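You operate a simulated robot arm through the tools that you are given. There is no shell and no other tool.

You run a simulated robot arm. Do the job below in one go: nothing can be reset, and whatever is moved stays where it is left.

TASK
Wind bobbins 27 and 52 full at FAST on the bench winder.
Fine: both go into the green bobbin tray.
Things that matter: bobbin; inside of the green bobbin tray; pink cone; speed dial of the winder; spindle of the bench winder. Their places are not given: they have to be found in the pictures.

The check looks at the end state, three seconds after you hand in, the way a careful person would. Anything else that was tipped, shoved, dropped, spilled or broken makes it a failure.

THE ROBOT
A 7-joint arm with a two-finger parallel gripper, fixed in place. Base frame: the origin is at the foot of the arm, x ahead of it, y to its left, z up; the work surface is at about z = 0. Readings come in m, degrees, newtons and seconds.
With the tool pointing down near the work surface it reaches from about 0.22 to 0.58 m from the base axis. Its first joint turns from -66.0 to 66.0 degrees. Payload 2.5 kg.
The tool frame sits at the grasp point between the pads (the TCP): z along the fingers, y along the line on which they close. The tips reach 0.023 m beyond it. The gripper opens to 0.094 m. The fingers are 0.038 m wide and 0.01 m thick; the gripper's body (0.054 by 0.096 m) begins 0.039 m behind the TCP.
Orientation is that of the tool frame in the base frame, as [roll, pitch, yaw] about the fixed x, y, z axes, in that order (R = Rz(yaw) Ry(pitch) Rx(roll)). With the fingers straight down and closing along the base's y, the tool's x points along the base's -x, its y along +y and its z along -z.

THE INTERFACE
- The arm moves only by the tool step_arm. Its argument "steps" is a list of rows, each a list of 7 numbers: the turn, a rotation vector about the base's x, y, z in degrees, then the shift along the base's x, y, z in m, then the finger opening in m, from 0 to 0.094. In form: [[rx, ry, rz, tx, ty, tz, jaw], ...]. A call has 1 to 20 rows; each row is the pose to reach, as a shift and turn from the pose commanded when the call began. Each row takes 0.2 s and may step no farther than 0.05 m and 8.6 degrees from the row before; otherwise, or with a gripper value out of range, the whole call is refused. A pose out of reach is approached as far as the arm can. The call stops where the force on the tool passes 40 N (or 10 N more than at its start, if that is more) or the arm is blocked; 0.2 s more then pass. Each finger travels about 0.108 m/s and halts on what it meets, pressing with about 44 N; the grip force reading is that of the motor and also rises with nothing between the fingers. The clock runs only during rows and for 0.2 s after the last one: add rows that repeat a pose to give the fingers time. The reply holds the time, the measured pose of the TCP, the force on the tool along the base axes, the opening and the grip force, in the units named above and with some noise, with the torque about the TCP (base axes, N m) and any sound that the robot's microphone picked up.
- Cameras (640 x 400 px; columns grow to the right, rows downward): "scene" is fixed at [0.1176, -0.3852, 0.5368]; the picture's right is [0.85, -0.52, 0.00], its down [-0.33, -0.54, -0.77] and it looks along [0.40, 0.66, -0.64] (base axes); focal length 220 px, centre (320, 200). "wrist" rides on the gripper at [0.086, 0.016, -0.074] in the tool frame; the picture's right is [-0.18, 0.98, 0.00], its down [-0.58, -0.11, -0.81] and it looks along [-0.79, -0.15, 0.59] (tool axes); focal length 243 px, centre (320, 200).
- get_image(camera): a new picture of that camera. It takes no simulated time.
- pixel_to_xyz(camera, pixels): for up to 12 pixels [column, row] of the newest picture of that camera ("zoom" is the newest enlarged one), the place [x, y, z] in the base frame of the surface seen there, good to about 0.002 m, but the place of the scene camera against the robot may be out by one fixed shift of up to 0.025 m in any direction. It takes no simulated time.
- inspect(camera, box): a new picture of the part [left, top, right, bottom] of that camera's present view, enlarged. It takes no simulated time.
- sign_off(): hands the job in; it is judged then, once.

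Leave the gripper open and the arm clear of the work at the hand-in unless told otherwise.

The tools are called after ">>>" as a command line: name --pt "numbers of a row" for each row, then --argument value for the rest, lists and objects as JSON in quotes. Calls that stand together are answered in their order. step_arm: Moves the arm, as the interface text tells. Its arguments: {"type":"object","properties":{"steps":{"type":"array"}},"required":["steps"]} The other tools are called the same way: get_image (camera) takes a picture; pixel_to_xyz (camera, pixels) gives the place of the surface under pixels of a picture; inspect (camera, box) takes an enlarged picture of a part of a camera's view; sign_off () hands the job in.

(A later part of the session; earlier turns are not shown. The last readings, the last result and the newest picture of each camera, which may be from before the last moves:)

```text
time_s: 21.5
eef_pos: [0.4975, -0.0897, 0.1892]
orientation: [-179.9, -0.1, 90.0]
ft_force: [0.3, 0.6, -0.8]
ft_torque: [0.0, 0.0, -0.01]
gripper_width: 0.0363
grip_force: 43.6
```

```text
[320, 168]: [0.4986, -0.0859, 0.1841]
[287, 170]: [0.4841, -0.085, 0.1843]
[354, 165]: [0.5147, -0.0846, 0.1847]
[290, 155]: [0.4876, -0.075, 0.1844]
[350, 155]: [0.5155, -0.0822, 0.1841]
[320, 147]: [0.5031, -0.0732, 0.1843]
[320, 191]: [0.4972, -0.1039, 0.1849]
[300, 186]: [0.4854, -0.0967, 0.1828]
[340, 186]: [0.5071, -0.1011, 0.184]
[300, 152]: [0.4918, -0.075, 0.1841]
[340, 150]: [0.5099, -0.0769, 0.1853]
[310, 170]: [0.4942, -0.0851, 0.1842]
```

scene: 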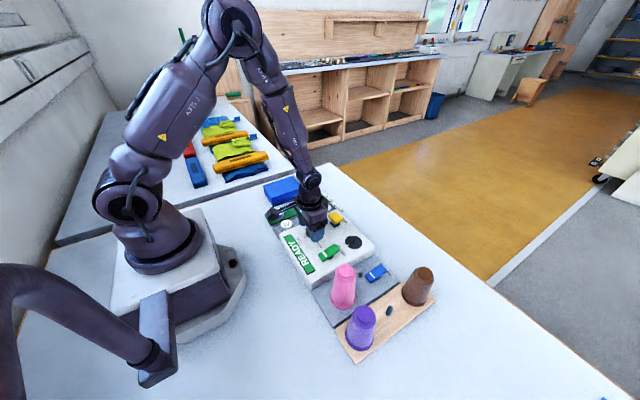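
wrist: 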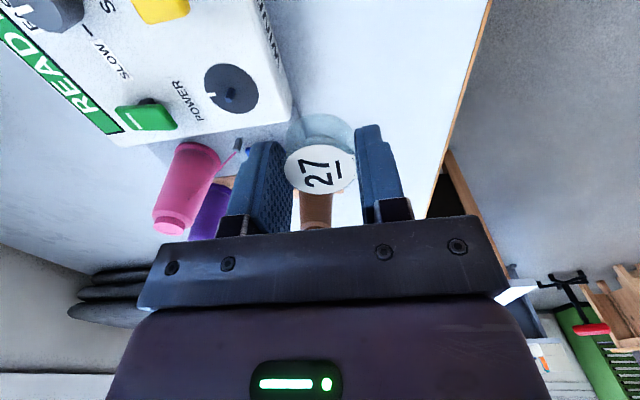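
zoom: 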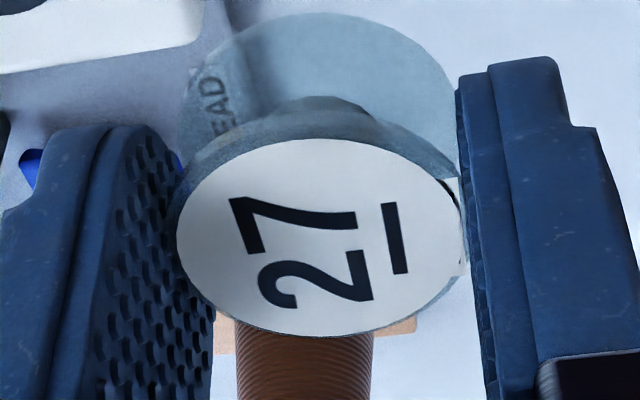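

The bobbin centre is about +0.0015 in x and +0.001 in y from the tool point. I move above the peg with the tool at (0.408, -0.1098) and z about 0.11, then check.

>>> step_arm --pt "0 0 0 -0.04 -0.01 0.0 0.03" --pt "0 0 0 -0.08 -0.02 0.0 0.03" --pt "0 0 0 -0.0895 -0.02 -0.03 0.03" --pt "0 0 0 -0.0895 -0.02 -0.06 0.03" --pt "0 0 0 -0.0895 -0.02 -0.08 0.03" --pt "0 0 0 -0.0895 -0.02 -0.08 0.03" --pt "0 0 0 -0.0895 -0.02 -0.08 0.03"

>>> get_image --camera "wrist"

>>> inspect --camera "scene" --box '[310, 200, 410, 270]'

```text
time_s: 23.1
eef_pos: [0.4101, -0.111, 0.1097]
orientation: [-179.9, 0.0, 90.1]
ft_force: [0.2, 0.2, -0.7]
ft_torque: [-0.01, -0.02, 0.0]
gripper_width: 0.0363
grip_force: 43.8
```

```text
taken
```

wrist: 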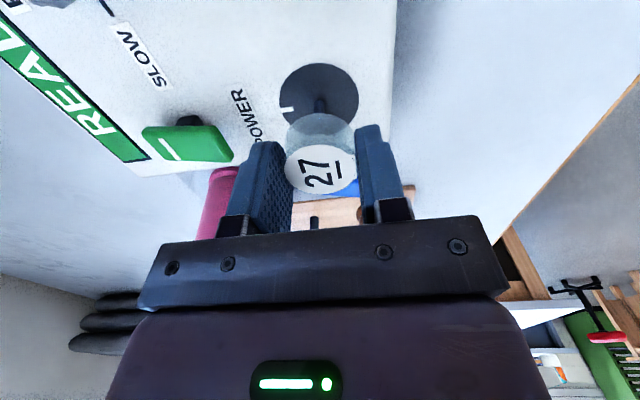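

```text
5.71 times, centred on (360, 235) of scene
```

zoom: 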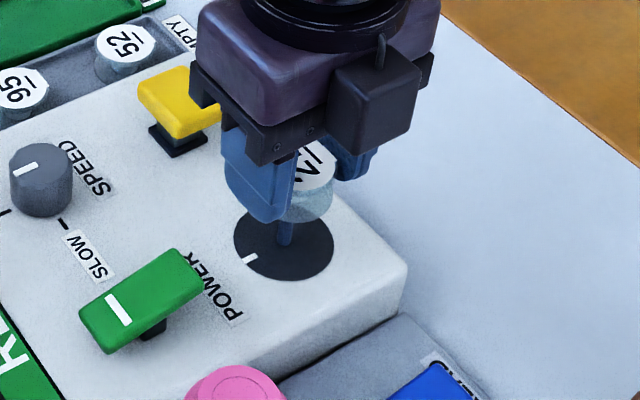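

Both the bobbin and the disc are visible in this wrist view. I'll compare their centres directly.

>>> inspect --camera "wrist" --box '[270, 50, 370, 200]'

>>> pixel_to_xyz --camera "wrist" --pixels '[[287, 170], [354, 165], [320, 147], [320, 191], [300, 152], [340, 186], [340, 150], [300, 186], [279, 100], [358, 97], [322, 65], [318, 102]]'

>>> step_arm --pt "0 0 0 0 0 0 0.03"

```text
2.67 times, centred on (320, 125) of wrist
```

zoom: 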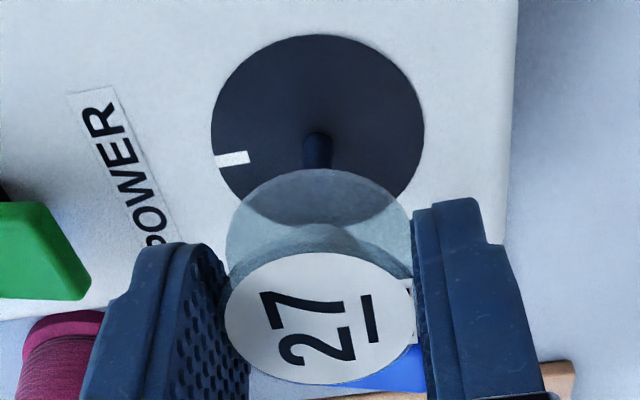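

```text
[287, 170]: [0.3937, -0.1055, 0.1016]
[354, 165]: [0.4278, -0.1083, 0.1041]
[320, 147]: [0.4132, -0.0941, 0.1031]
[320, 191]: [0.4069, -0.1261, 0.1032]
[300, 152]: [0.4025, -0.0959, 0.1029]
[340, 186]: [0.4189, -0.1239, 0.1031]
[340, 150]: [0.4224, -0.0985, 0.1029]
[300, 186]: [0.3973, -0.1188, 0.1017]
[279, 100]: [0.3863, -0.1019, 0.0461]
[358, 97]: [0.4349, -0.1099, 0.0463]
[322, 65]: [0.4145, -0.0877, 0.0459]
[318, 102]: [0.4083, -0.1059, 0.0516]
```

```text
time_s: 23.5
eef_pos: [0.4088, -0.1103, 0.1095]
orientation: [-179.9, 0.0, 90.1]
ft_force: [1.2, -1.1, -0.1]
ft_torque: [0.0, -0.01, 0.0]
gripper_width: 0.0363
grip_force: 44.0
```

Bobbin centre (0.4103, -0.1095) matches the spindle (0.410, -0.1095). I lower slowly; it should seat at tool z about 0.0745.

>>> step_arm --pt "0 0 0 0 0 -0.012 0.03" --pt "0 0 0 0 0 -0.018 0.03" --pt "0 0 0 0 0 -0.022 0.03" --pt "0 0 0 0 0 -0.026 0.03" --pt "0 0 0 0 0 -0.03 0.03" --pt "0 0 0 0 0 -0.033 0.03"

>>> inspect --camera "scene" --box '[310, 200, 410, 270]'

>>> inspect --camera "wrist" --box '[240, 50, 400, 220]'

```text
time_s: 24.9
eef_pos: [0.4101, -0.1087, 0.0776]
orientation: [-179.9, 0.0, 90.1]
ft_force: [0.4, 0.5, -0.9]
ft_torque: [-0.03, -0.01, -0.02]
gripper_width: 0.036
grip_force: 43.9
```

```text
5.71 times, centred on (360, 235) of scene
```

zoom: 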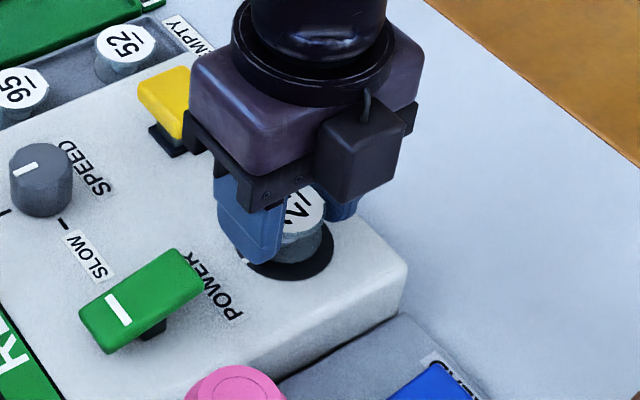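

```text
2.35 times, centred on (320, 135) of wrist
```

zoom: 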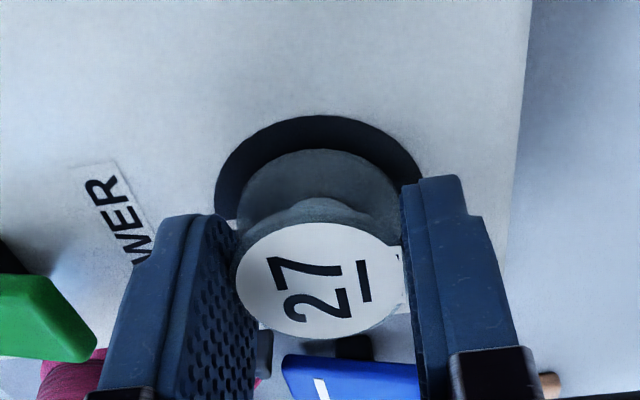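

No force was felt below the peg-top height, so the peg is inside the bobbin. I lower the last few millimetres until it seats.

>>> step_arm --pt "0 0 0 0 0 -0.001 0.03" --pt "0 0 0 0 0 -0.002 0.03" --pt "0 0 0 0 0 -0.003 0.03" --pt "0 0 0 0 0 -0.0035 0.03"

>>> get_image --camera "wrist"

>>> pixel_to_xyz --camera "wrist" --pixels '[[320, 168], [310, 170], [330, 168], [320, 185], [322, 125]]'

```text
time_s: 25.9
eef_pos: [0.4107, -0.1087, 0.0754]
orientation: [180.0, 0.0, 90.1]
ft_force: [-0.4, 0.2, -0.1]
ft_torque: [0.0, -0.02, -0.05]
gripper_width: 0.0363
grip_force: 44.2
```

```text
taken
```

wrist: 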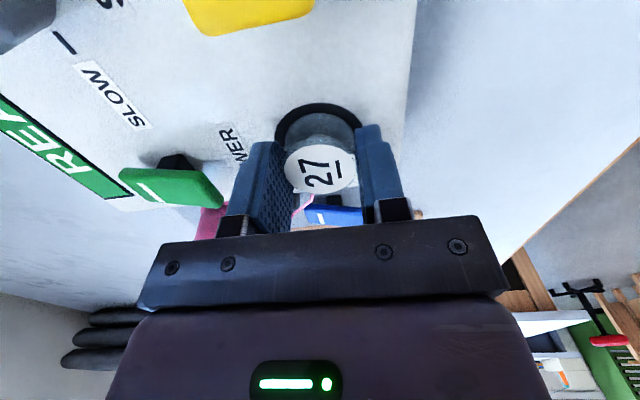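

```text
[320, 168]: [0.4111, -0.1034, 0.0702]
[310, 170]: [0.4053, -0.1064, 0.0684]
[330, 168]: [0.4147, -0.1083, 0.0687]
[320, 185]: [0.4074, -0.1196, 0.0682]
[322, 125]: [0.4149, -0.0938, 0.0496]
```

The label top is at z 0.069, so the bottom is about 0.047, nearly on the disc. I press another 2.5 mm to feel contact.

>>> step_arm --pt "0 0 0 0 0 -0.001 0.03" --pt "0 0 0 0 0 -0.002 0.03" --pt "0 0 0 0 0 -0.0025 0.03" --pt "0 0 0 0 0 -0.0025 0.03"

```text
time_s: 26.9
eef_pos: [0.4109, -0.1088, 0.0727]
orientation: [179.9, 0.0, 90.1]
ft_force: [-0.5, 0.8, 1.6]
ft_torque: [0.02, 0.01, 0.02]
gripper_width: 0.0359
grip_force: 44.4
```

There's perhaps a light touch of 1.6 N. I press a bit more to confirm seating.

>>> step_arm --pt "0 0 0 0 0 -0.001 0.03" --pt "0 0 0 0 0 -0.002 0.03" --pt "0 0 0 0 0 -0.002 0.03"

```text
time_s: 27.7
eef_pos: [0.4107, -0.1079, 0.0728]
orientation: [179.9, 0.0, 90.1]
ft_force: [-5.4, 3.5, 30.6]
ft_torque: [0.14, 0.32, 0.02]
gripper_width: 0.0359
grip_force: 44.1
```

Firm contact at 30 N, so bobbin 27 is seated on the disc. I ease back up 2 mm, open to 0.055, and lift away.

>>> step_arm --pt "0 0 0 0 0 0.002 0.03" --pt "0 0 0 0 0 0.002 0.052" --pt "0 0 0 0 0 0.002 0.056" --pt "0 0 0 0 0 0.03 0.056" --pt "0 0 0 0 0 0.07 0.056" --pt "0 0 0 0 0.03 0.1 0.056" --pt "0 0 0 0 0.03 0.1 0.056"

>>> get_image --camera "wrist"

>>> inspect --camera "scene" --box '[260, 190, 440, 300]'

```text
time_s: 29.3
eef_pos: [0.4067, -0.079, 0.1706]
orientation: [-179.9, 0.1, 90.0]
ft_force: [0.1, -0.3, -0.6]
ft_torque: [0.01, -0.01, -0.02]
gripper_width: 0.0562
grip_force: 0.1
```

```text
taken
```

wrist: 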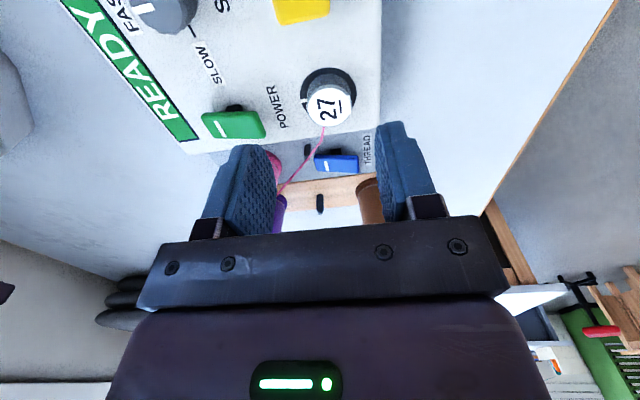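

```text
3.56 times, centred on (350, 245) of scene
```

zoom: 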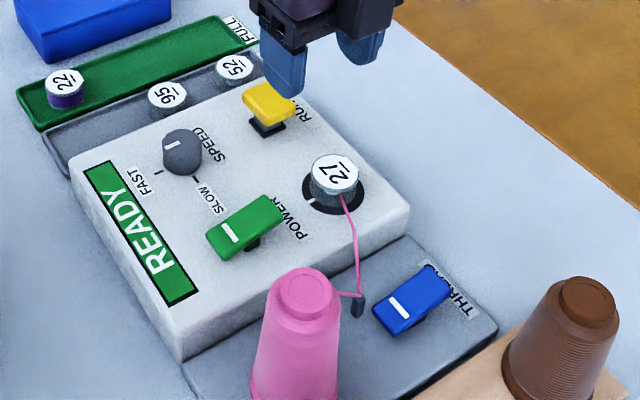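

The bobbin is on the spindle and a pink thread now runs from the guide to it. The dial is at FAST and the display still reads READY. Next I close the fingers and move over the RUN button at about (0.407, -0.021).

>>> step_arm --pt "0 0 0 0 0.03 0.0 0.03" --pt "0 0 0 0 0.057 0.0 0.0" --pt "0 0 0 0 0.057 -0.02 0.0" --pt "0 0 0 0 0.057 -0.035 0.0" --pt "0 0 0 0 0.057 -0.035 0.0"

>>> inspect --camera "scene" --box '[260, 170, 440, 290]'

>>> get_image --camera "wrist"

```text
time_s: 30.5
eef_pos: [0.4091, -0.0222, 0.1363]
orientation: [-179.9, 0.0, 90.1]
ft_force: [1.1, 0.3, 0.2]
ft_torque: [-0.02, -0.01, -0.01]
gripper_width: 0.0
grip_force: 42.5
```

```text
3.33 times, centred on (350, 230) of scene
```

zoom: 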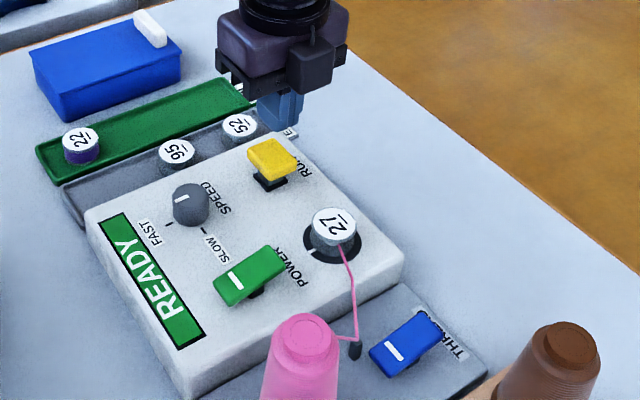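

```text
taken
```

wrist: 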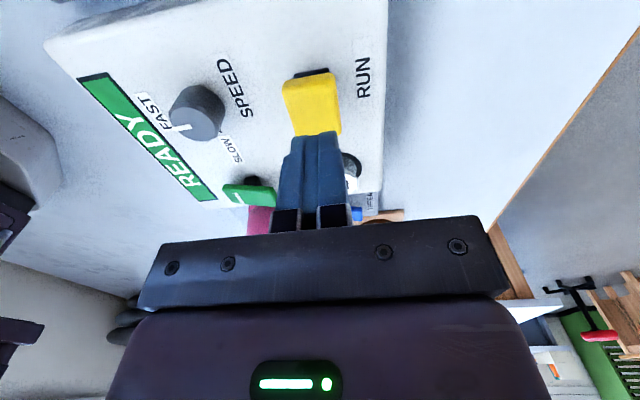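

The closed fingers hover above the RUN cap, seen at wrist (312, 105). I measure the cap corners.

>>> pixel_to_xyz --camera "wrist" --pixels '[[287, 88], [333, 78], [340, 130], [295, 133], [312, 100], [300, 125], [310, 75], [312, 85]]'

>>> inspect --camera "wrist" --box '[260, 50, 380, 200]'

```text
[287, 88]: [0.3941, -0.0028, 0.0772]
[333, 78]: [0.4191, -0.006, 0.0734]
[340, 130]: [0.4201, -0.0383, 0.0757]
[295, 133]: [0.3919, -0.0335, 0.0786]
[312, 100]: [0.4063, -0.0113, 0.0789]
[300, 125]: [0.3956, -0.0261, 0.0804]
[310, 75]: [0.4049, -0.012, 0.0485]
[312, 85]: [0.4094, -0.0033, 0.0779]
```

```text
2.67 times, centred on (320, 125) of wrist
```

zoom: 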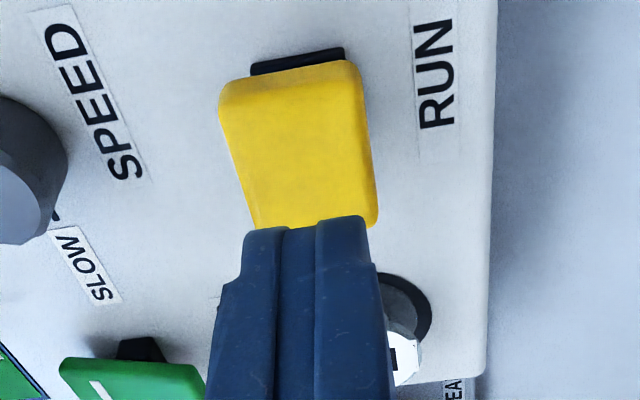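

The cap centre is about (0.4065, -0.0205) with its top at 0.079, right below the tips. I lower to contact, then press a few millimetres.

>>> step_arm --pt "0 0 0 -0.002 0.001 -0.02 0.0" --pt "0 0 0 -0.002 0.001 -0.03 0.0" --pt "0 0 0 -0.002 0.001 -0.033 0.0" --pt "0 0 0 -0.002 0.001 -0.035 0.0" --pt "0 0 0 -0.002 0.001 -0.037 0.0"

>>> inspect --camera "scene" --box '[260, 170, 440, 290]'

```text
time_s: 31.7
eef_pos: [0.4079, -0.0196, 0.0984]
orientation: [180.0, 0.0, 90.1]
ft_force: [0.1, 0.3, 0.4]
ft_torque: [0.04, 0.03, 0.01]
gripper_width: 0.0
grip_force: 42.0
```

```text
3.33 times, centred on (350, 230) of scene
```

zoom: 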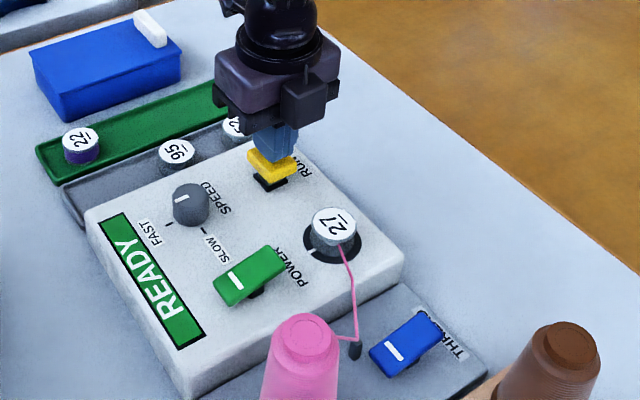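

No force yet. I continue downward in 1.5 mm steps.

>>> step_arm --pt "0 0 0 0 0 -0.0015 0.0" --pt "0 0 0 0 0 -0.003 0.0" --pt "0 0 0 0 0 -0.0045 0.0" --pt "0 0 0 0 0 -0.006 0.0"

>>> inspect --camera "scene" --box '[260, 170, 440, 290]'

```text
time_s: 32.7
eef_pos: [0.4073, -0.02, 0.0929]
orientation: [-179.8, 0.0, 90.0]
ft_force: [0.5, -0.6, 1.0]
ft_torque: [-0.05, 0.02, -0.01]
gripper_width: 0.0002
grip_force: 42.9
```

```text
3.33 times, centred on (350, 230) of scene
```

zoom: 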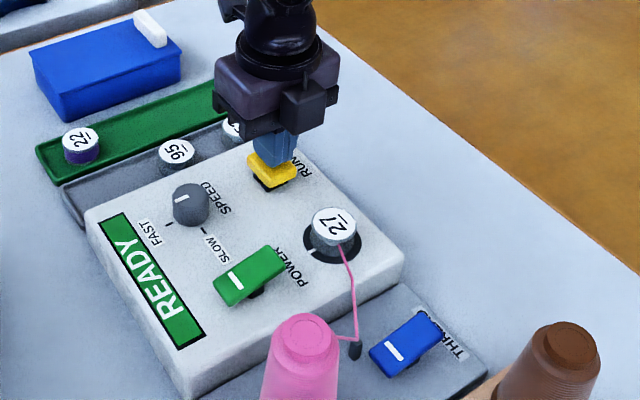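

The cap is moving down with only about 1 N. I keep pressing in small steps until something happens.

>>> step_arm --pt "0 0 0 0 0 -0.002 0.0" --pt "0 0 0 0 0 -0.004 0.0"

>>> inspect --camera "scene" --box '[260, 170, 440, 290]'

```text
time_s: 33.3
eef_pos: [0.4078, -0.0205, 0.0888]
orientation: [-179.9, 0.0, 90.1]
ft_force: [-0.5, -0.1, -0.2]
ft_torque: [-0.01, -0.02, -0.04]
gripper_width: 0.0
grip_force: 42.6
```

```text
3.33 times, centred on (350, 230) of scene
```

zoom: 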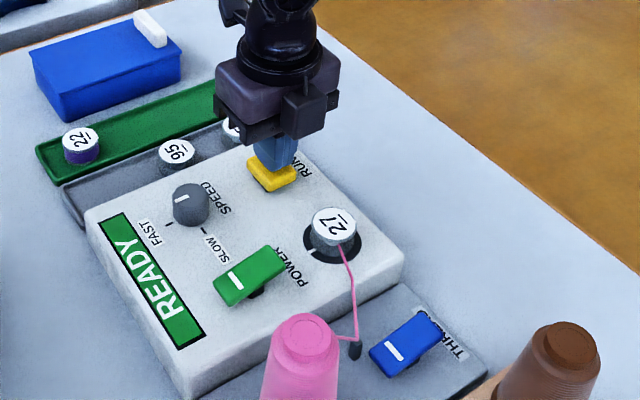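

The cap is nearly at its base but the display still says READY. I press further.

>>> step_arm --pt "0 0 0 0 0 -0.002 0.0" --pt "0 0 0 0 0 -0.004 0.0" --pt "0 0 0 0 0 -0.005 0.0"

>>> inspect --camera "scene" --box '[260, 170, 440, 290]'

```text
time_s: 34.1
eef_pos: [0.4075, -0.0213, 0.0847]
orientation: [-179.9, -0.1, 90.1]
ft_force: [-10.1, 1.5, 29.0]
ft_torque: [-0.14, 0.23, -0.04]
gripper_width: 0.0
grip_force: 42.3
```

```text
3.33 times, centred on (350, 230) of scene
```

zoom: 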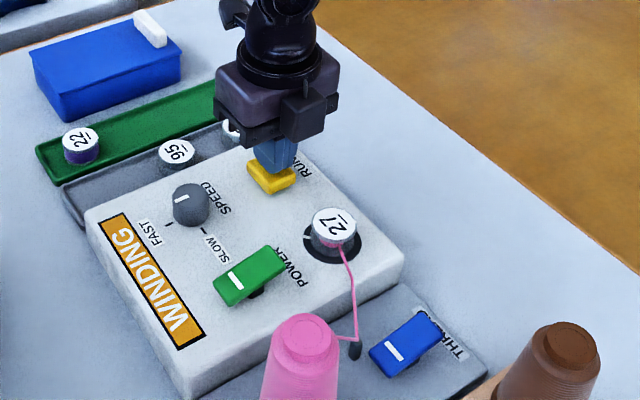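

The display now reads WINDING and the spindle is turning. I release the button, lift, and watch whether it keeps winding.

>>> step_arm --pt "0 0 0 0 0 0.02 0.0" --pt "0 0 0 0 0.0 0.05 0.0"

>>> inspect --camera "scene" --box '[260, 170, 440, 290]'

```text
time_s: 34.7
eef_pos: [0.407, -0.0209, 0.1327]
orientation: [-180.0, 0.0, 90.1]
ft_force: [0.2, -1.6, -0.3]
ft_torque: [0.0, -0.02, -0.02]
gripper_width: 0.0
grip_force: 42.2
```

```text
3.33 times, centred on (350, 230) of scene
```

zoom: 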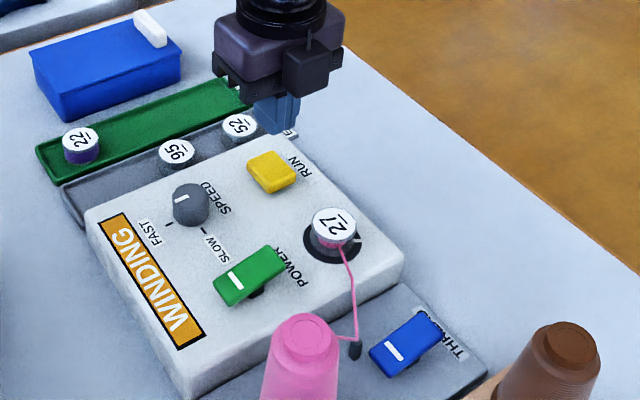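

RUN stays latched down and it keeps winding. I wait in short stretches and watch the display.

>>> step_arm --pt "0 0 0 0 0 0.02 0.0" --pt "0 0 0 0 0 0.04 0.02" --pt "0 0 0 0 0 0.04 0.05" --pt "0 0 0 0 0 0.04 0.05" --pt "0 0 0 0 0 0.04 0.05"

>>> inspect --camera "scene" --box '[260, 170, 440, 290]'

>>> inspect --camera "scene" --box '[330, 215, 400, 290]'

```text
time_s: 35.9
eef_pos: [0.408, -0.0226, 0.1736]
orientation: [-180.0, 0.0, 90.2]
ft_force: [1.1, -0.4, 0.7]
ft_torque: [0.01, -0.05, 0.01]
gripper_width: 0.0501
grip_force: 0.1
```

```text
3.33 times, centred on (350, 230) of scene
```

zoom: 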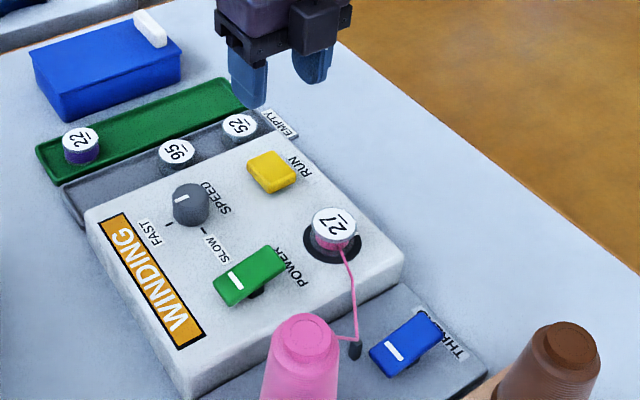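

```text
5.33 times, centred on (365, 252) of scene
```

zoom: 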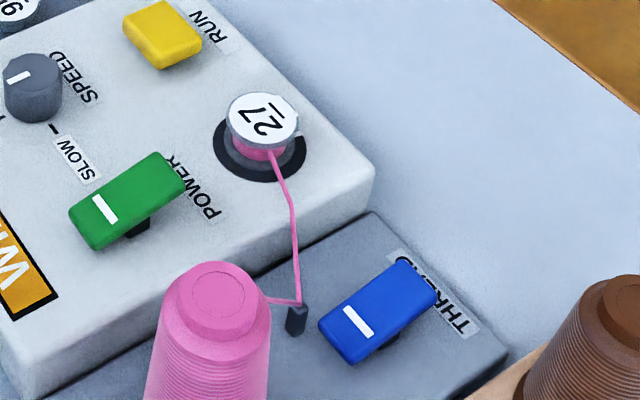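

The bobbin is filling with pink thread, and the display still says WINDING. I keep waiting in short stretches.

>>> step_arm --pt "0 0 0 0 0 0 0.05" --pt "0 0 0 0 0 0 0.05" --pt "0 0 0 0 0 0 0.05" --pt "0 0 0 0 0 0 0.05" --pt "0 0 0 0 0 0 0.05"

>>> inspect --camera "scene" --box '[260, 190, 420, 290]'

```text
time_s: 37.1
eef_pos: [0.4074, -0.0227, 0.1735]
orientation: [-179.9, 0.1, 90.1]
ft_force: [0.8, 0.0, 0.6]
ft_torque: [0.03, 0.0, 0.04]
gripper_width: 0.0499
grip_force: 0.0
```

```text
4.00 times, centred on (340, 240) of scene
```

zoom: 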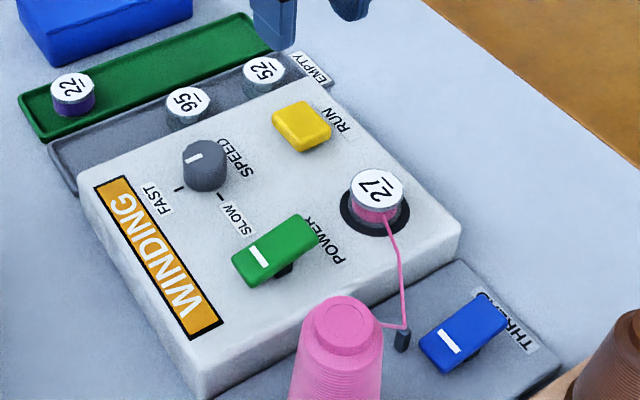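

Still WINDING, with more pink on the spool. I wait another second or so.

>>> step_arm --pt "0 0 0 0 0 0 0.05" --pt "0 0 0 0 0 0 0.05" --pt "0 0 0 0 0 0 0.05" --pt "0 0 0 0 0 0 0.05" --pt "0 0 0 0 0 0 0.05"

>>> inspect --camera "scene" --box '[260, 190, 420, 290]'

>>> inspect --camera "scene" --box '[335, 225, 375, 255]'

```text
time_s: 38.3
eef_pos: [0.4076, -0.0225, 0.1744]
orientation: [-179.9, -0.1, 90.1]
ft_force: [0.4, 0.2, -0.1]
ft_torque: [-0.02, 0.0, -0.01]
gripper_width: 0.05
grip_force: 0.2
```

```text
4.00 times, centred on (340, 240) of scene
```

zoom: 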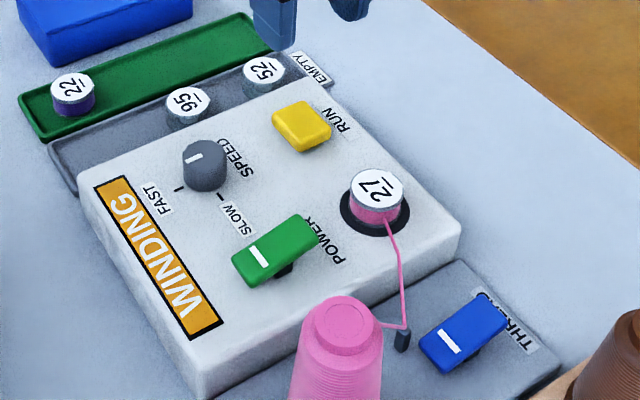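

```text
13.33 times, centred on (355, 240) of scene
```

zoom: 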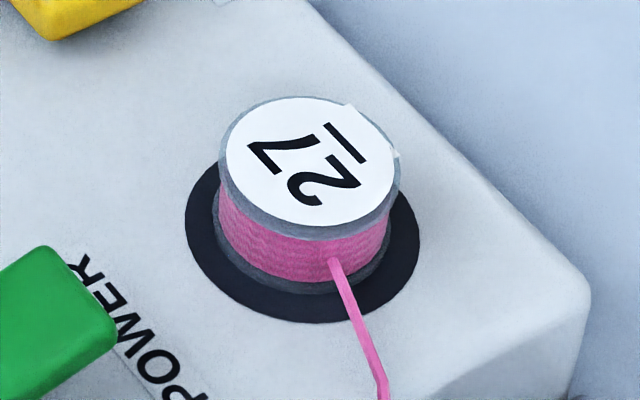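

The thread is close to the flange edge. I continue with shorter waits, watching closely.

>>> step_arm --pt "0 0 0 0 0 0 0.05" --pt "0 0 0 0 0 0 0.05"

>>> inspect --camera "scene" --box '[260, 190, 420, 290]'

>>> inspect --camera "scene" --box '[335, 225, 375, 255]'

>>> inspect --camera "scene" --box '[260, 200, 300, 230]'

```text
time_s: 38.9
eef_pos: [0.408, -0.0229, 0.1742]
orientation: [-179.9, 0.0, 90.0]
ft_force: [-0.2, 0.4, -0.1]
ft_torque: [0.01, 0.01, 0.0]
gripper_width: 0.0502
grip_force: 0.0
```

```text
4.00 times, centred on (340, 240) of scene
```

zoom: 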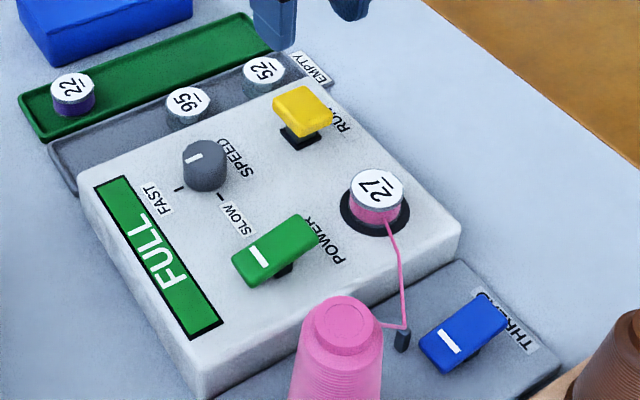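

```text
13.33 times, centred on (355, 240) of scene
```

zoom: 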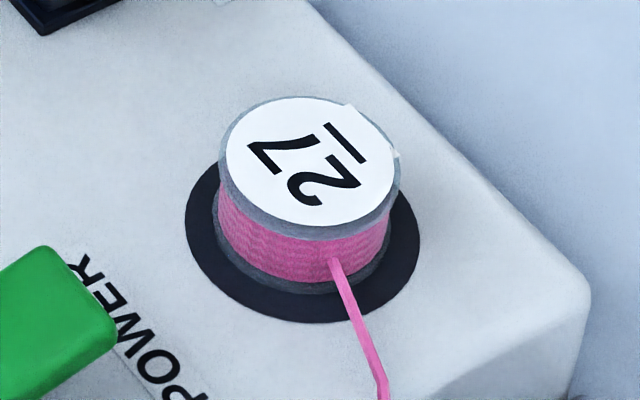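

```text
13.33 times, centred on (280, 215) of scene
```

zoom: 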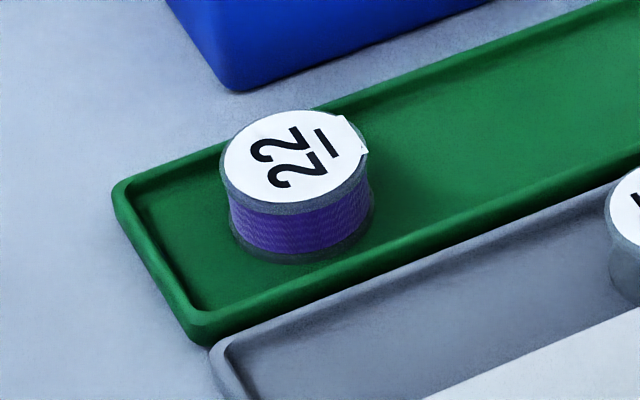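

The display reads FULL, RUN has popped up, and the spindle has stopped. A thread still links bobbin 27 to the guide. Before taking the bobbin off, I'll look closely at the THREAD rocker and the guide.

>>> inspect --camera "scene" --box '[345, 245, 405, 295]'

>>> step_arm --pt "0 0 0 0.0 -0.03 0.0 0.05" --pt "0 0 0 0.0 -0.06 0.0 0.05" --pt "0 0 0 0.0 -0.06 0.0 0.05"

>>> get_image --camera "wrist"

```text
8.00 times, centred on (375, 270) of scene
```

zoom: 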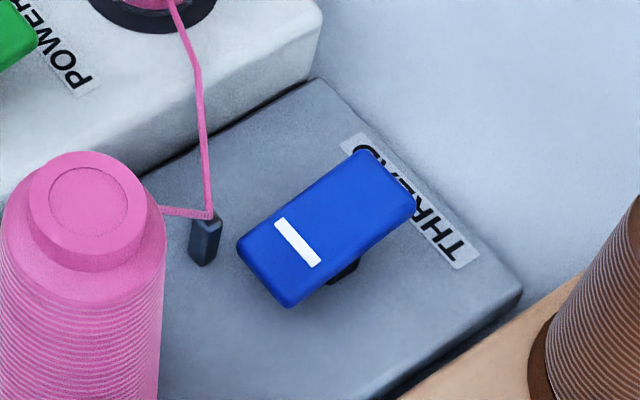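

```text
time_s: 39.7
eef_pos: [0.4073, -0.0827, 0.1732]
orientation: [180.0, 0.1, 90.1]
ft_force: [1.0, -1.0, -0.2]
ft_torque: [0.04, -0.01, 0.0]
gripper_width: 0.0499
grip_force: 0.0
```

```text
taken
```

wrist: 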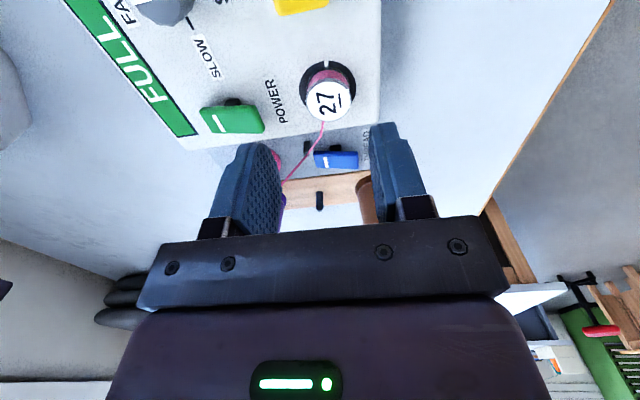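

The blue THREAD rocker has its marked (-x) end pressed, like POWER's ON position, and the thread is still joined to the full bobbin. Switching THREAD over should free the thread and can be undone, so it's safer than pulling the bobbin off while threaded. I measure the rocker and its neighbours first.

>>> inspect --camera "wrist" --box '[260, 60, 420, 220]'

>>> pixel_to_xyz --camera "wrist" --pixels '[[318, 155], [318, 165], [336, 152], [336, 158], [336, 165], [354, 153], [354, 160], [354, 166], [308, 150], [319, 200], [366, 190], [325, 125]]'

```text
2.50 times, centred on (340, 140) of wrist
```

zoom: 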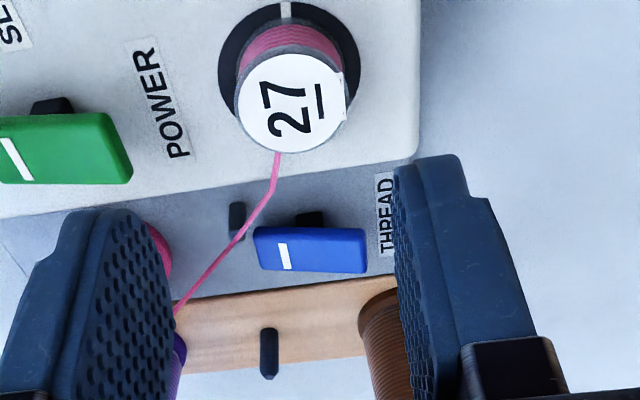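

```text
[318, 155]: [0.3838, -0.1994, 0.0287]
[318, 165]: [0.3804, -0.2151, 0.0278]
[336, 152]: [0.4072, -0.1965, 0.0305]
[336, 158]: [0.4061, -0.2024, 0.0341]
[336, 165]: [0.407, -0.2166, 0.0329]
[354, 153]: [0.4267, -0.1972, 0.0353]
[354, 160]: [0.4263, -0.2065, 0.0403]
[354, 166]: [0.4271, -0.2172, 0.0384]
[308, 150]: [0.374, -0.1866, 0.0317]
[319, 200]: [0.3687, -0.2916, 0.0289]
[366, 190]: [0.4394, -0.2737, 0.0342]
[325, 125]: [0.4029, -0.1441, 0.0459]
```

The rocker spans x 0.38 to 0.43 and y -0.196 to -0.219, with its raised end at (0.425, -0.2075, 0.040). I close the fingers and move above that raised end at z about 0.13.

>>> step_arm --pt "0 0 0 0.005 -0.04 0.0 0.02" --pt "0 0 0 0.012 -0.08 0.0 0.0" --pt "0 0 0 0.016 -0.12 0.0 0.0" --pt "0 0 0 0.016 -0.125 0.0 0.0" --pt "0 0 0 0.016 -0.125 -0.03 0.0" --pt "0 0 0 0.016 -0.125 -0.06 0.0" --pt "0 0 0 0.016 -0.125 -0.06 0.0"

>>> inspect --camera "scene" --box '[310, 200, 470, 320]'

>>> get_image --camera "wrist"

```text
time_s: 41.3
eef_pos: [0.4234, -0.2055, 0.1118]
orientation: [179.9, 0.1, 90.1]
ft_force: [0.2, -0.1, 1.0]
ft_torque: [-0.03, -0.01, 0.0]
gripper_width: 0.0002
grip_force: 42.5
```

```text
3.33 times, centred on (390, 260) of scene
```

zoom: 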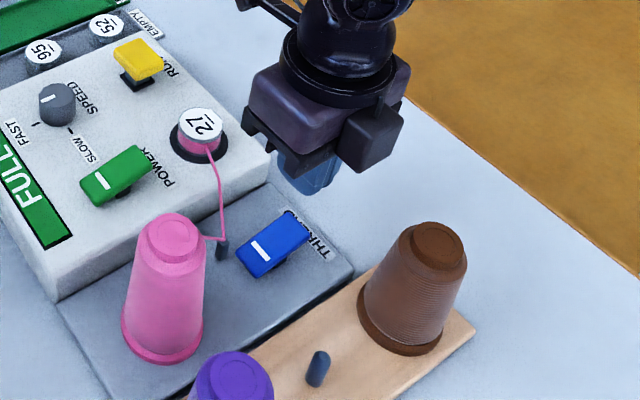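

```text
taken
```

wrist: 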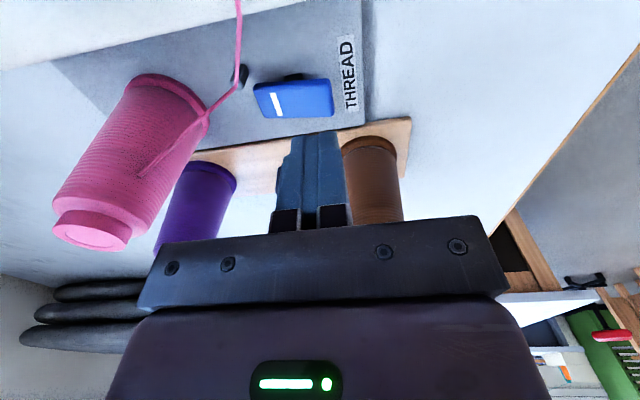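

From here the rocker lies under the tips, and the brown cone is behind with space. I measure the rocker's end and the brown cone's nearest side before lowering.

>>> pixel_to_xyz --camera "wrist" --pixels '[[325, 90], [330, 85], [331, 105], [310, 98], [270, 100], [258, 92], [265, 112], [350, 145], [370, 140], [390, 145], [240, 72], [375, 205]]'

```text
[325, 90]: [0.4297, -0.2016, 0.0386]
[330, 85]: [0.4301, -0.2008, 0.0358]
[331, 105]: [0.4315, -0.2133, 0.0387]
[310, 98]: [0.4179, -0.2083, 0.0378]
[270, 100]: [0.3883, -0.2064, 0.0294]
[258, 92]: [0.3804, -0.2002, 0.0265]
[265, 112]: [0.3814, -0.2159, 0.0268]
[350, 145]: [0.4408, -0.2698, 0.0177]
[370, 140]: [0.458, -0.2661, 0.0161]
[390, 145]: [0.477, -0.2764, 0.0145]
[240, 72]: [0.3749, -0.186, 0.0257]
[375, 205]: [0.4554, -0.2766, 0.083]
```

There is about 0.04 m of space to the brown cone. I lower to just above the rocker, then press the raised end down in small steps.

>>> step_arm --pt "0 0 0 0.001 -0.001 -0.025 0.0" --pt "0 0 0 0.001 -0.001 -0.042 0.0" --pt "0 0 0 0.001 -0.001 -0.048 0.0" --pt "0 0 0 0.001 -0.001 -0.051 0.0" --pt "0 0 0 0.001 -0.001 -0.054 0.0"

>>> inspect --camera "scene" --box '[310, 200, 470, 320]'

```text
time_s: 42.5
eef_pos: [0.4254, -0.2062, 0.0599]
orientation: [179.9, 0.0, 90.2]
ft_force: [1.8, -0.3, 2.1]
ft_torque: [0.03, -0.06, -0.05]
gripper_width: 0.0
grip_force: 42.6
```

```text
3.33 times, centred on (390, 260) of scene
```

zoom: 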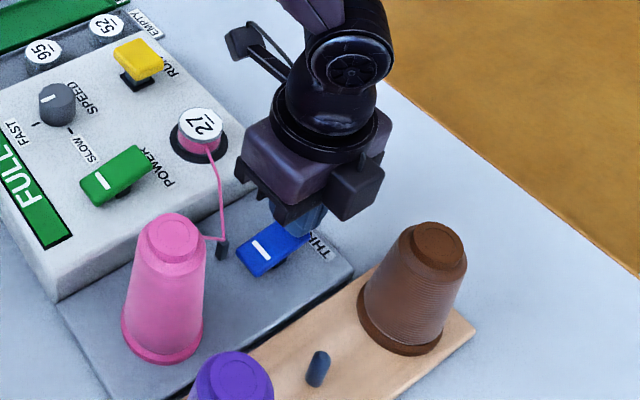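

The tips have just met the rocker, with about 2 N. I press further in 2 mm steps.

>>> step_arm --pt "0 0 0 0 0 -0.002 0.0" --pt "0 0 0 0 0 -0.004 0.0" --pt "0 0 0 0 0 -0.006 0.0" --pt "0 0 0 0 0 -0.008 0.0"

>>> inspect --camera "scene" --box '[310, 200, 470, 320]'

```text
time_s: 43.5
eef_pos: [0.4244, -0.2059, 0.0542]
orientation: [-179.9, -0.2, 90.0]
ft_force: [-8.9, 5.5, 26.2]
ft_torque: [0.03, 0.44, -0.09]
gripper_width: 0.0
grip_force: 42.7
```

```text
3.33 times, centred on (390, 260) of scene
```

zoom: 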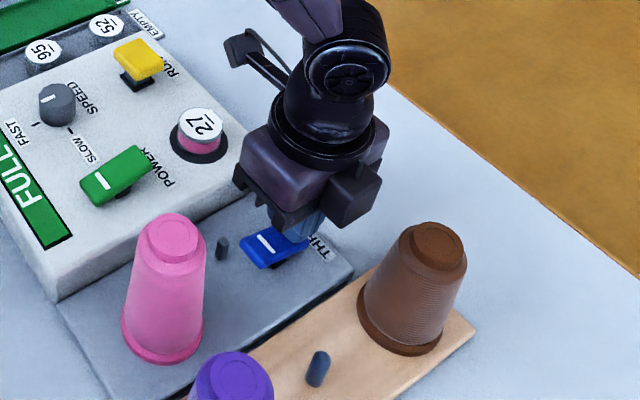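

The thread let go of both the bobbin and the guide, so THREAD does release it. I lift straight up and move back toward the spindle.

>>> step_arm --pt "0 0 0 0 0 0.03 0.0" --pt "0 0 0 0 0 0.07 0.0" --pt "0 0 0 0 0 0.11 0.0" --pt "0 0 0 -0.008 0.04 0.12 0.03" --pt "0 0 0 -0.015 0.08 0.12 0.056" --pt "0 0 0 -0.015 0.12 0.12 0.056" --pt "0 0 0 -0.015 0.12 0.12 0.056"

>>> get_image --camera "wrist"

>>> inspect --camera "scene" --box '[310, 200, 470, 320]'

```text
time_s: 45.1
eef_pos: [0.4089, -0.0836, 0.1715]
orientation: [-180.0, 0.0, 90.1]
ft_force: [0.0, 0.7, -0.7]
ft_torque: [0.04, 0.02, -0.04]
gripper_width: 0.0559
grip_force: 0.1
```

```text
taken
```

wrist: 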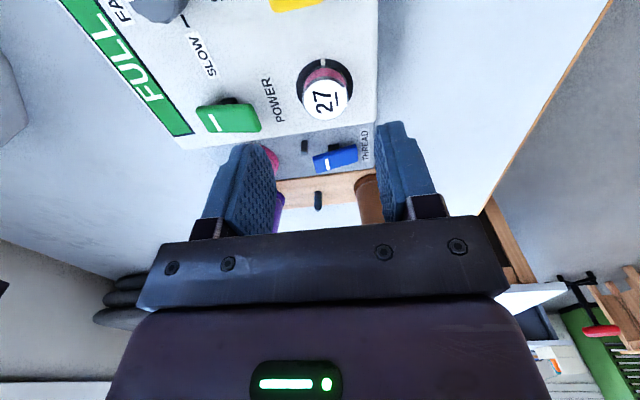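

```text
3.33 times, centred on (390, 260) of scene
```

zoom: 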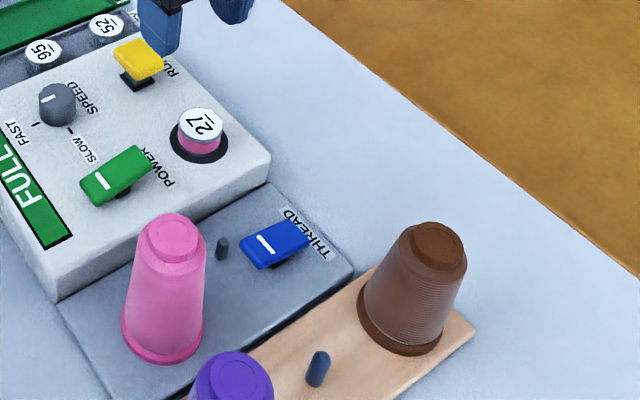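

THREAD now reads off, and 27 sits free on the spindle. I go over it at (0.410, -0.109) and lower around it with opening 0.056.

>>> step_arm --pt "0 0 0 0.001 -0.0255 -0.02 0.056" --pt "0 0 0 0.001 -0.0255 -0.06 0.056" --pt "0 0 0 0.001 -0.0255 -0.08 0.056" --pt "0 0 0 0.001 -0.0255 -0.096 0.056" --pt "0 0 0 0.001 -0.0255 -0.096 0.056"

>>> inspect --camera "wrist" --box '[220, 80, 420, 220]'

```text
time_s: 46.3
eef_pos: [0.4129, -0.1115, 0.0755]
orientation: [180.0, -0.1, 90.1]
ft_force: [0.8, -0.4, -0.1]
ft_torque: [0.01, 0.03, 0.01]
gripper_width: 0.0561
grip_force: 0.1
```

```text
2.86 times, centred on (320, 150) of wrist
```

zoom: 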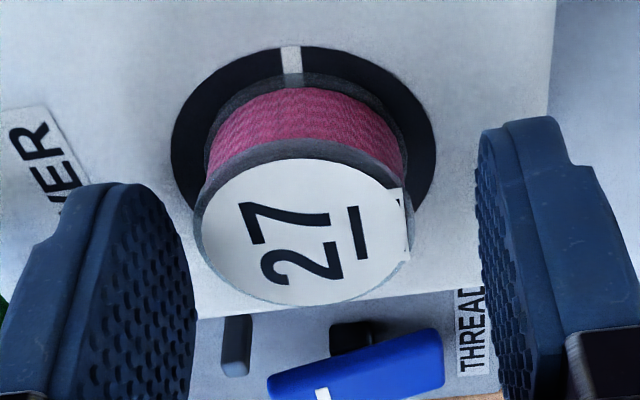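

The bobbin is between the fingers. I measure its label edges to centre the grip properly before closing.

>>> get_image --camera "wrist"

>>> pixel_to_xyz --camera "wrist" --pixels '[[289, 158], [364, 158], [325, 136], [325, 186], [300, 142], [350, 178], [345, 142], [302, 178], [286, 165], [388, 165]]'

>>> step_arm --pt "0 0 0 0 0 0 0.056"

```text
taken
```

wrist: 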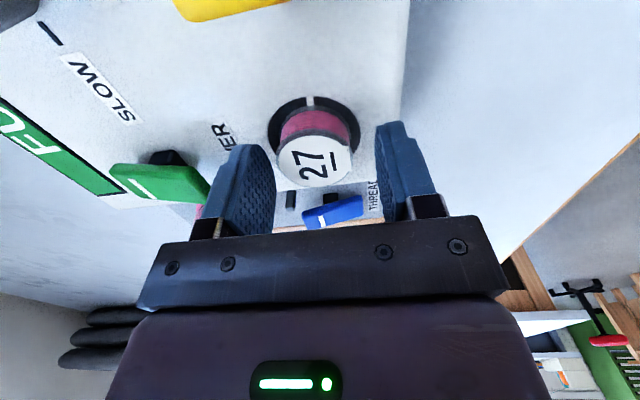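

```text
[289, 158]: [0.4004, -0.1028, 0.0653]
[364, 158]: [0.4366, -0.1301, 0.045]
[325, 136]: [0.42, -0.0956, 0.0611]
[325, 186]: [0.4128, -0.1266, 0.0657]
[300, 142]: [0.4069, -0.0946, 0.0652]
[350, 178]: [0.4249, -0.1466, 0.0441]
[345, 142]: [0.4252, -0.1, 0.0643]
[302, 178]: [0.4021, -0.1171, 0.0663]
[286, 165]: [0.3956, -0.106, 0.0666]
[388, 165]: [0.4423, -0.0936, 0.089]
```

```text
time_s: 46.7
eef_pos: [0.4126, -0.1123, 0.0758]
orientation: [-180.0, 0.0, 90.0]
ft_force: [0.0, 1.1, 0.6]
ft_torque: [-0.02, 0.0, 0.02]
gripper_width: 0.0561
grip_force: 0.2
```

The bobbin label is centred at column 315, while a centred grip shows 320, so the tool is about 3 mm too far in +x and -y. I correct by (-0.003, +0.003) and re-check.

>>> step_arm --pt "0 0 0 -0.003 0.003 0 0.056" --pt "0 0 0 -0.003 0.003 0 0.056" --pt "0 0 0 -0.003 0.003 0 0.056"

>>> get_image --camera "wrist"

>>> inspect --camera "wrist" --box '[240, 80, 400, 180]'

```text
time_s: 47.5
eef_pos: [0.4087, -0.109, 0.0762]
orientation: [-180.0, 0.1, 90.1]
ft_force: [-0.2, -0.2, -0.6]
ft_torque: [0.0, 0.01, -0.02]
gripper_width: 0.056
grip_force: 0.1
```

```text
taken
```

wrist: 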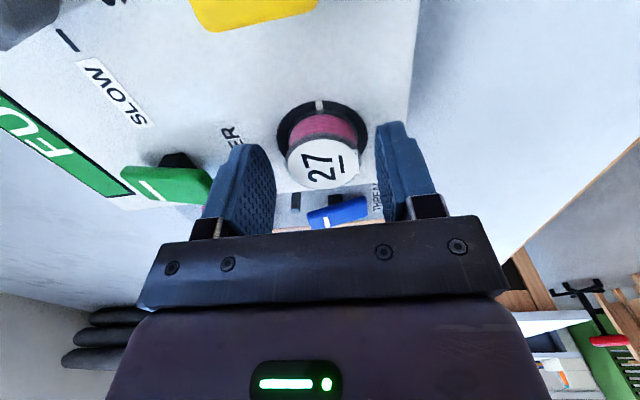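

```text
4.00 times, centred on (320, 130) of wrist
```

zoom: 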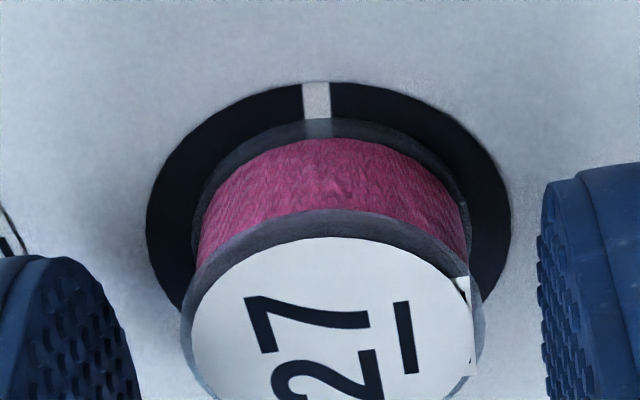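

Now it is centred at column 322. I lower 2 mm and close.

>>> step_arm --pt "0 0 0 0 0 -0.002 0.056" --pt "0 0 0 0 0 -0.002 0.03" --pt "0 0 0 0 0 -0.002 0.03" --pt "0 0 0 0 0 -0.002 0.03"

```text
time_s: 48.5
eef_pos: [0.4079, -0.1095, 0.0746]
orientation: [180.0, 0.0, 90.1]
ft_force: [-1.0, 0.0, 2.8]
ft_torque: [0.01, 0.02, 0.0]
gripper_width: 0.0361
grip_force: 44.4
```

Gripped at width 0.0361. I lift straight up off the peg.

>>> step_arm --pt "0 0 0 0 0 0.01 0.03" --pt "0 0 0 0 0 0.025 0.03" --pt "0 0 0 0 0 0.06 0.03" --pt "0 0 0 0 0 0.1 0.03" --pt "0 0 0 0 0 0.1 0.03"

>>> get_image --camera "wrist"

>>> inspect --camera "scene" --box '[260, 170, 440, 290]'

```text
time_s: 49.7
eef_pos: [0.4079, -0.1084, 0.1736]
orientation: [-179.9, 0.0, 90.0]
ft_force: [0.4, 0.6, 0.8]
ft_torque: [-0.03, -0.02, 0.01]
gripper_width: 0.036
grip_force: 44.0
```

```text
taken
```

wrist: 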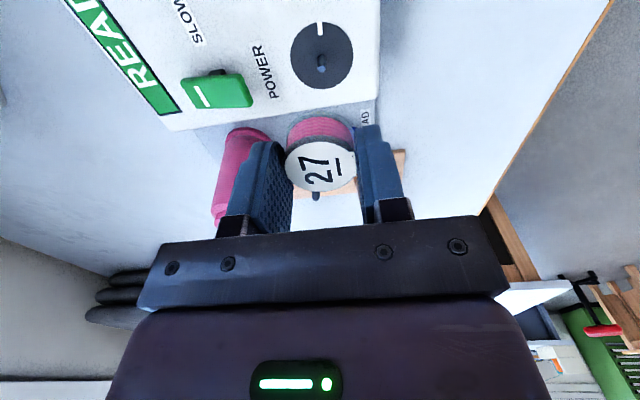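

```text
3.33 times, centred on (350, 230) of scene
```

zoom: 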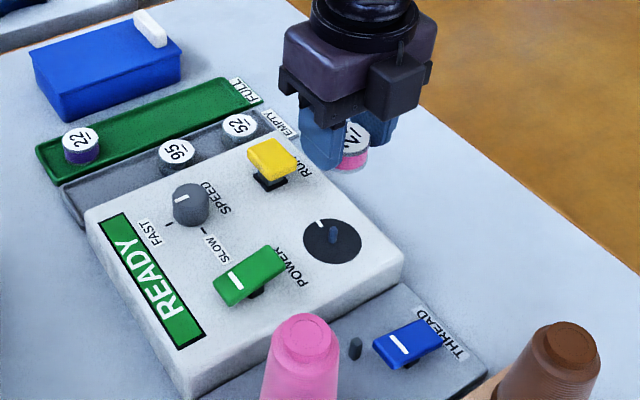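

Bobbin 27 is off the spindle, full of pink thread, and the display shows READY again. I carry it to the green tray at (0.36, 0.144) and hover at z about 0.11.

>>> step_arm --pt "0 0 0 -0.01 0.045 0.0 0.03" --pt "0 0 0 -0.02 0.09 0.0 0.03" --pt "0 0 0 -0.03 0.135 0.0 0.03" --pt "0 0 0 -0.04 0.18 0.0 0.03" --pt "0 0 0 -0.048 0.225 0.0 0.03" --pt "0 0 0 -0.048 0.2525 -0.02 0.03" --pt "0 0 0 -0.048 0.2525 -0.06 0.03" --pt "0 0 0 -0.048 0.2525 -0.06 0.03"

>>> get_image --camera "wrist"

>>> inspect --camera "scene" --box '[250, 150, 390, 250]'

```text
time_s: 51.5
eef_pos: [0.3588, 0.1443, 0.113]
orientation: [-180.0, 0.1, 90.2]
ft_force: [0.5, -0.1, -0.1]
ft_torque: [-0.02, 0.04, 0.01]
gripper_width: 0.0361
grip_force: 44.1
```

```text
taken
```

wrist: 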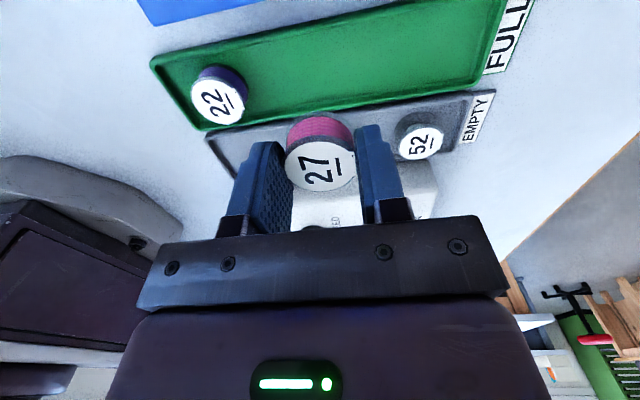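

```text
4.00 times, centred on (320, 200) of scene
```

zoom: 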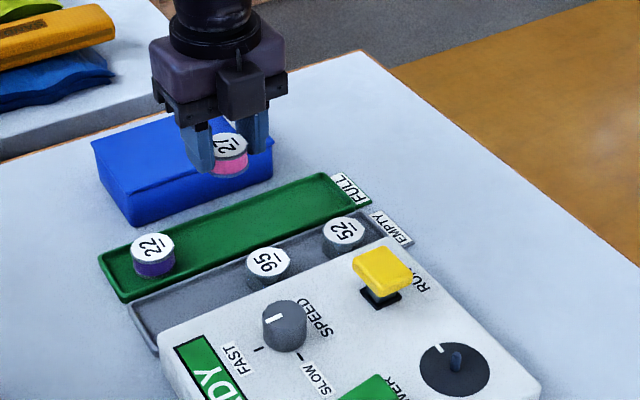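

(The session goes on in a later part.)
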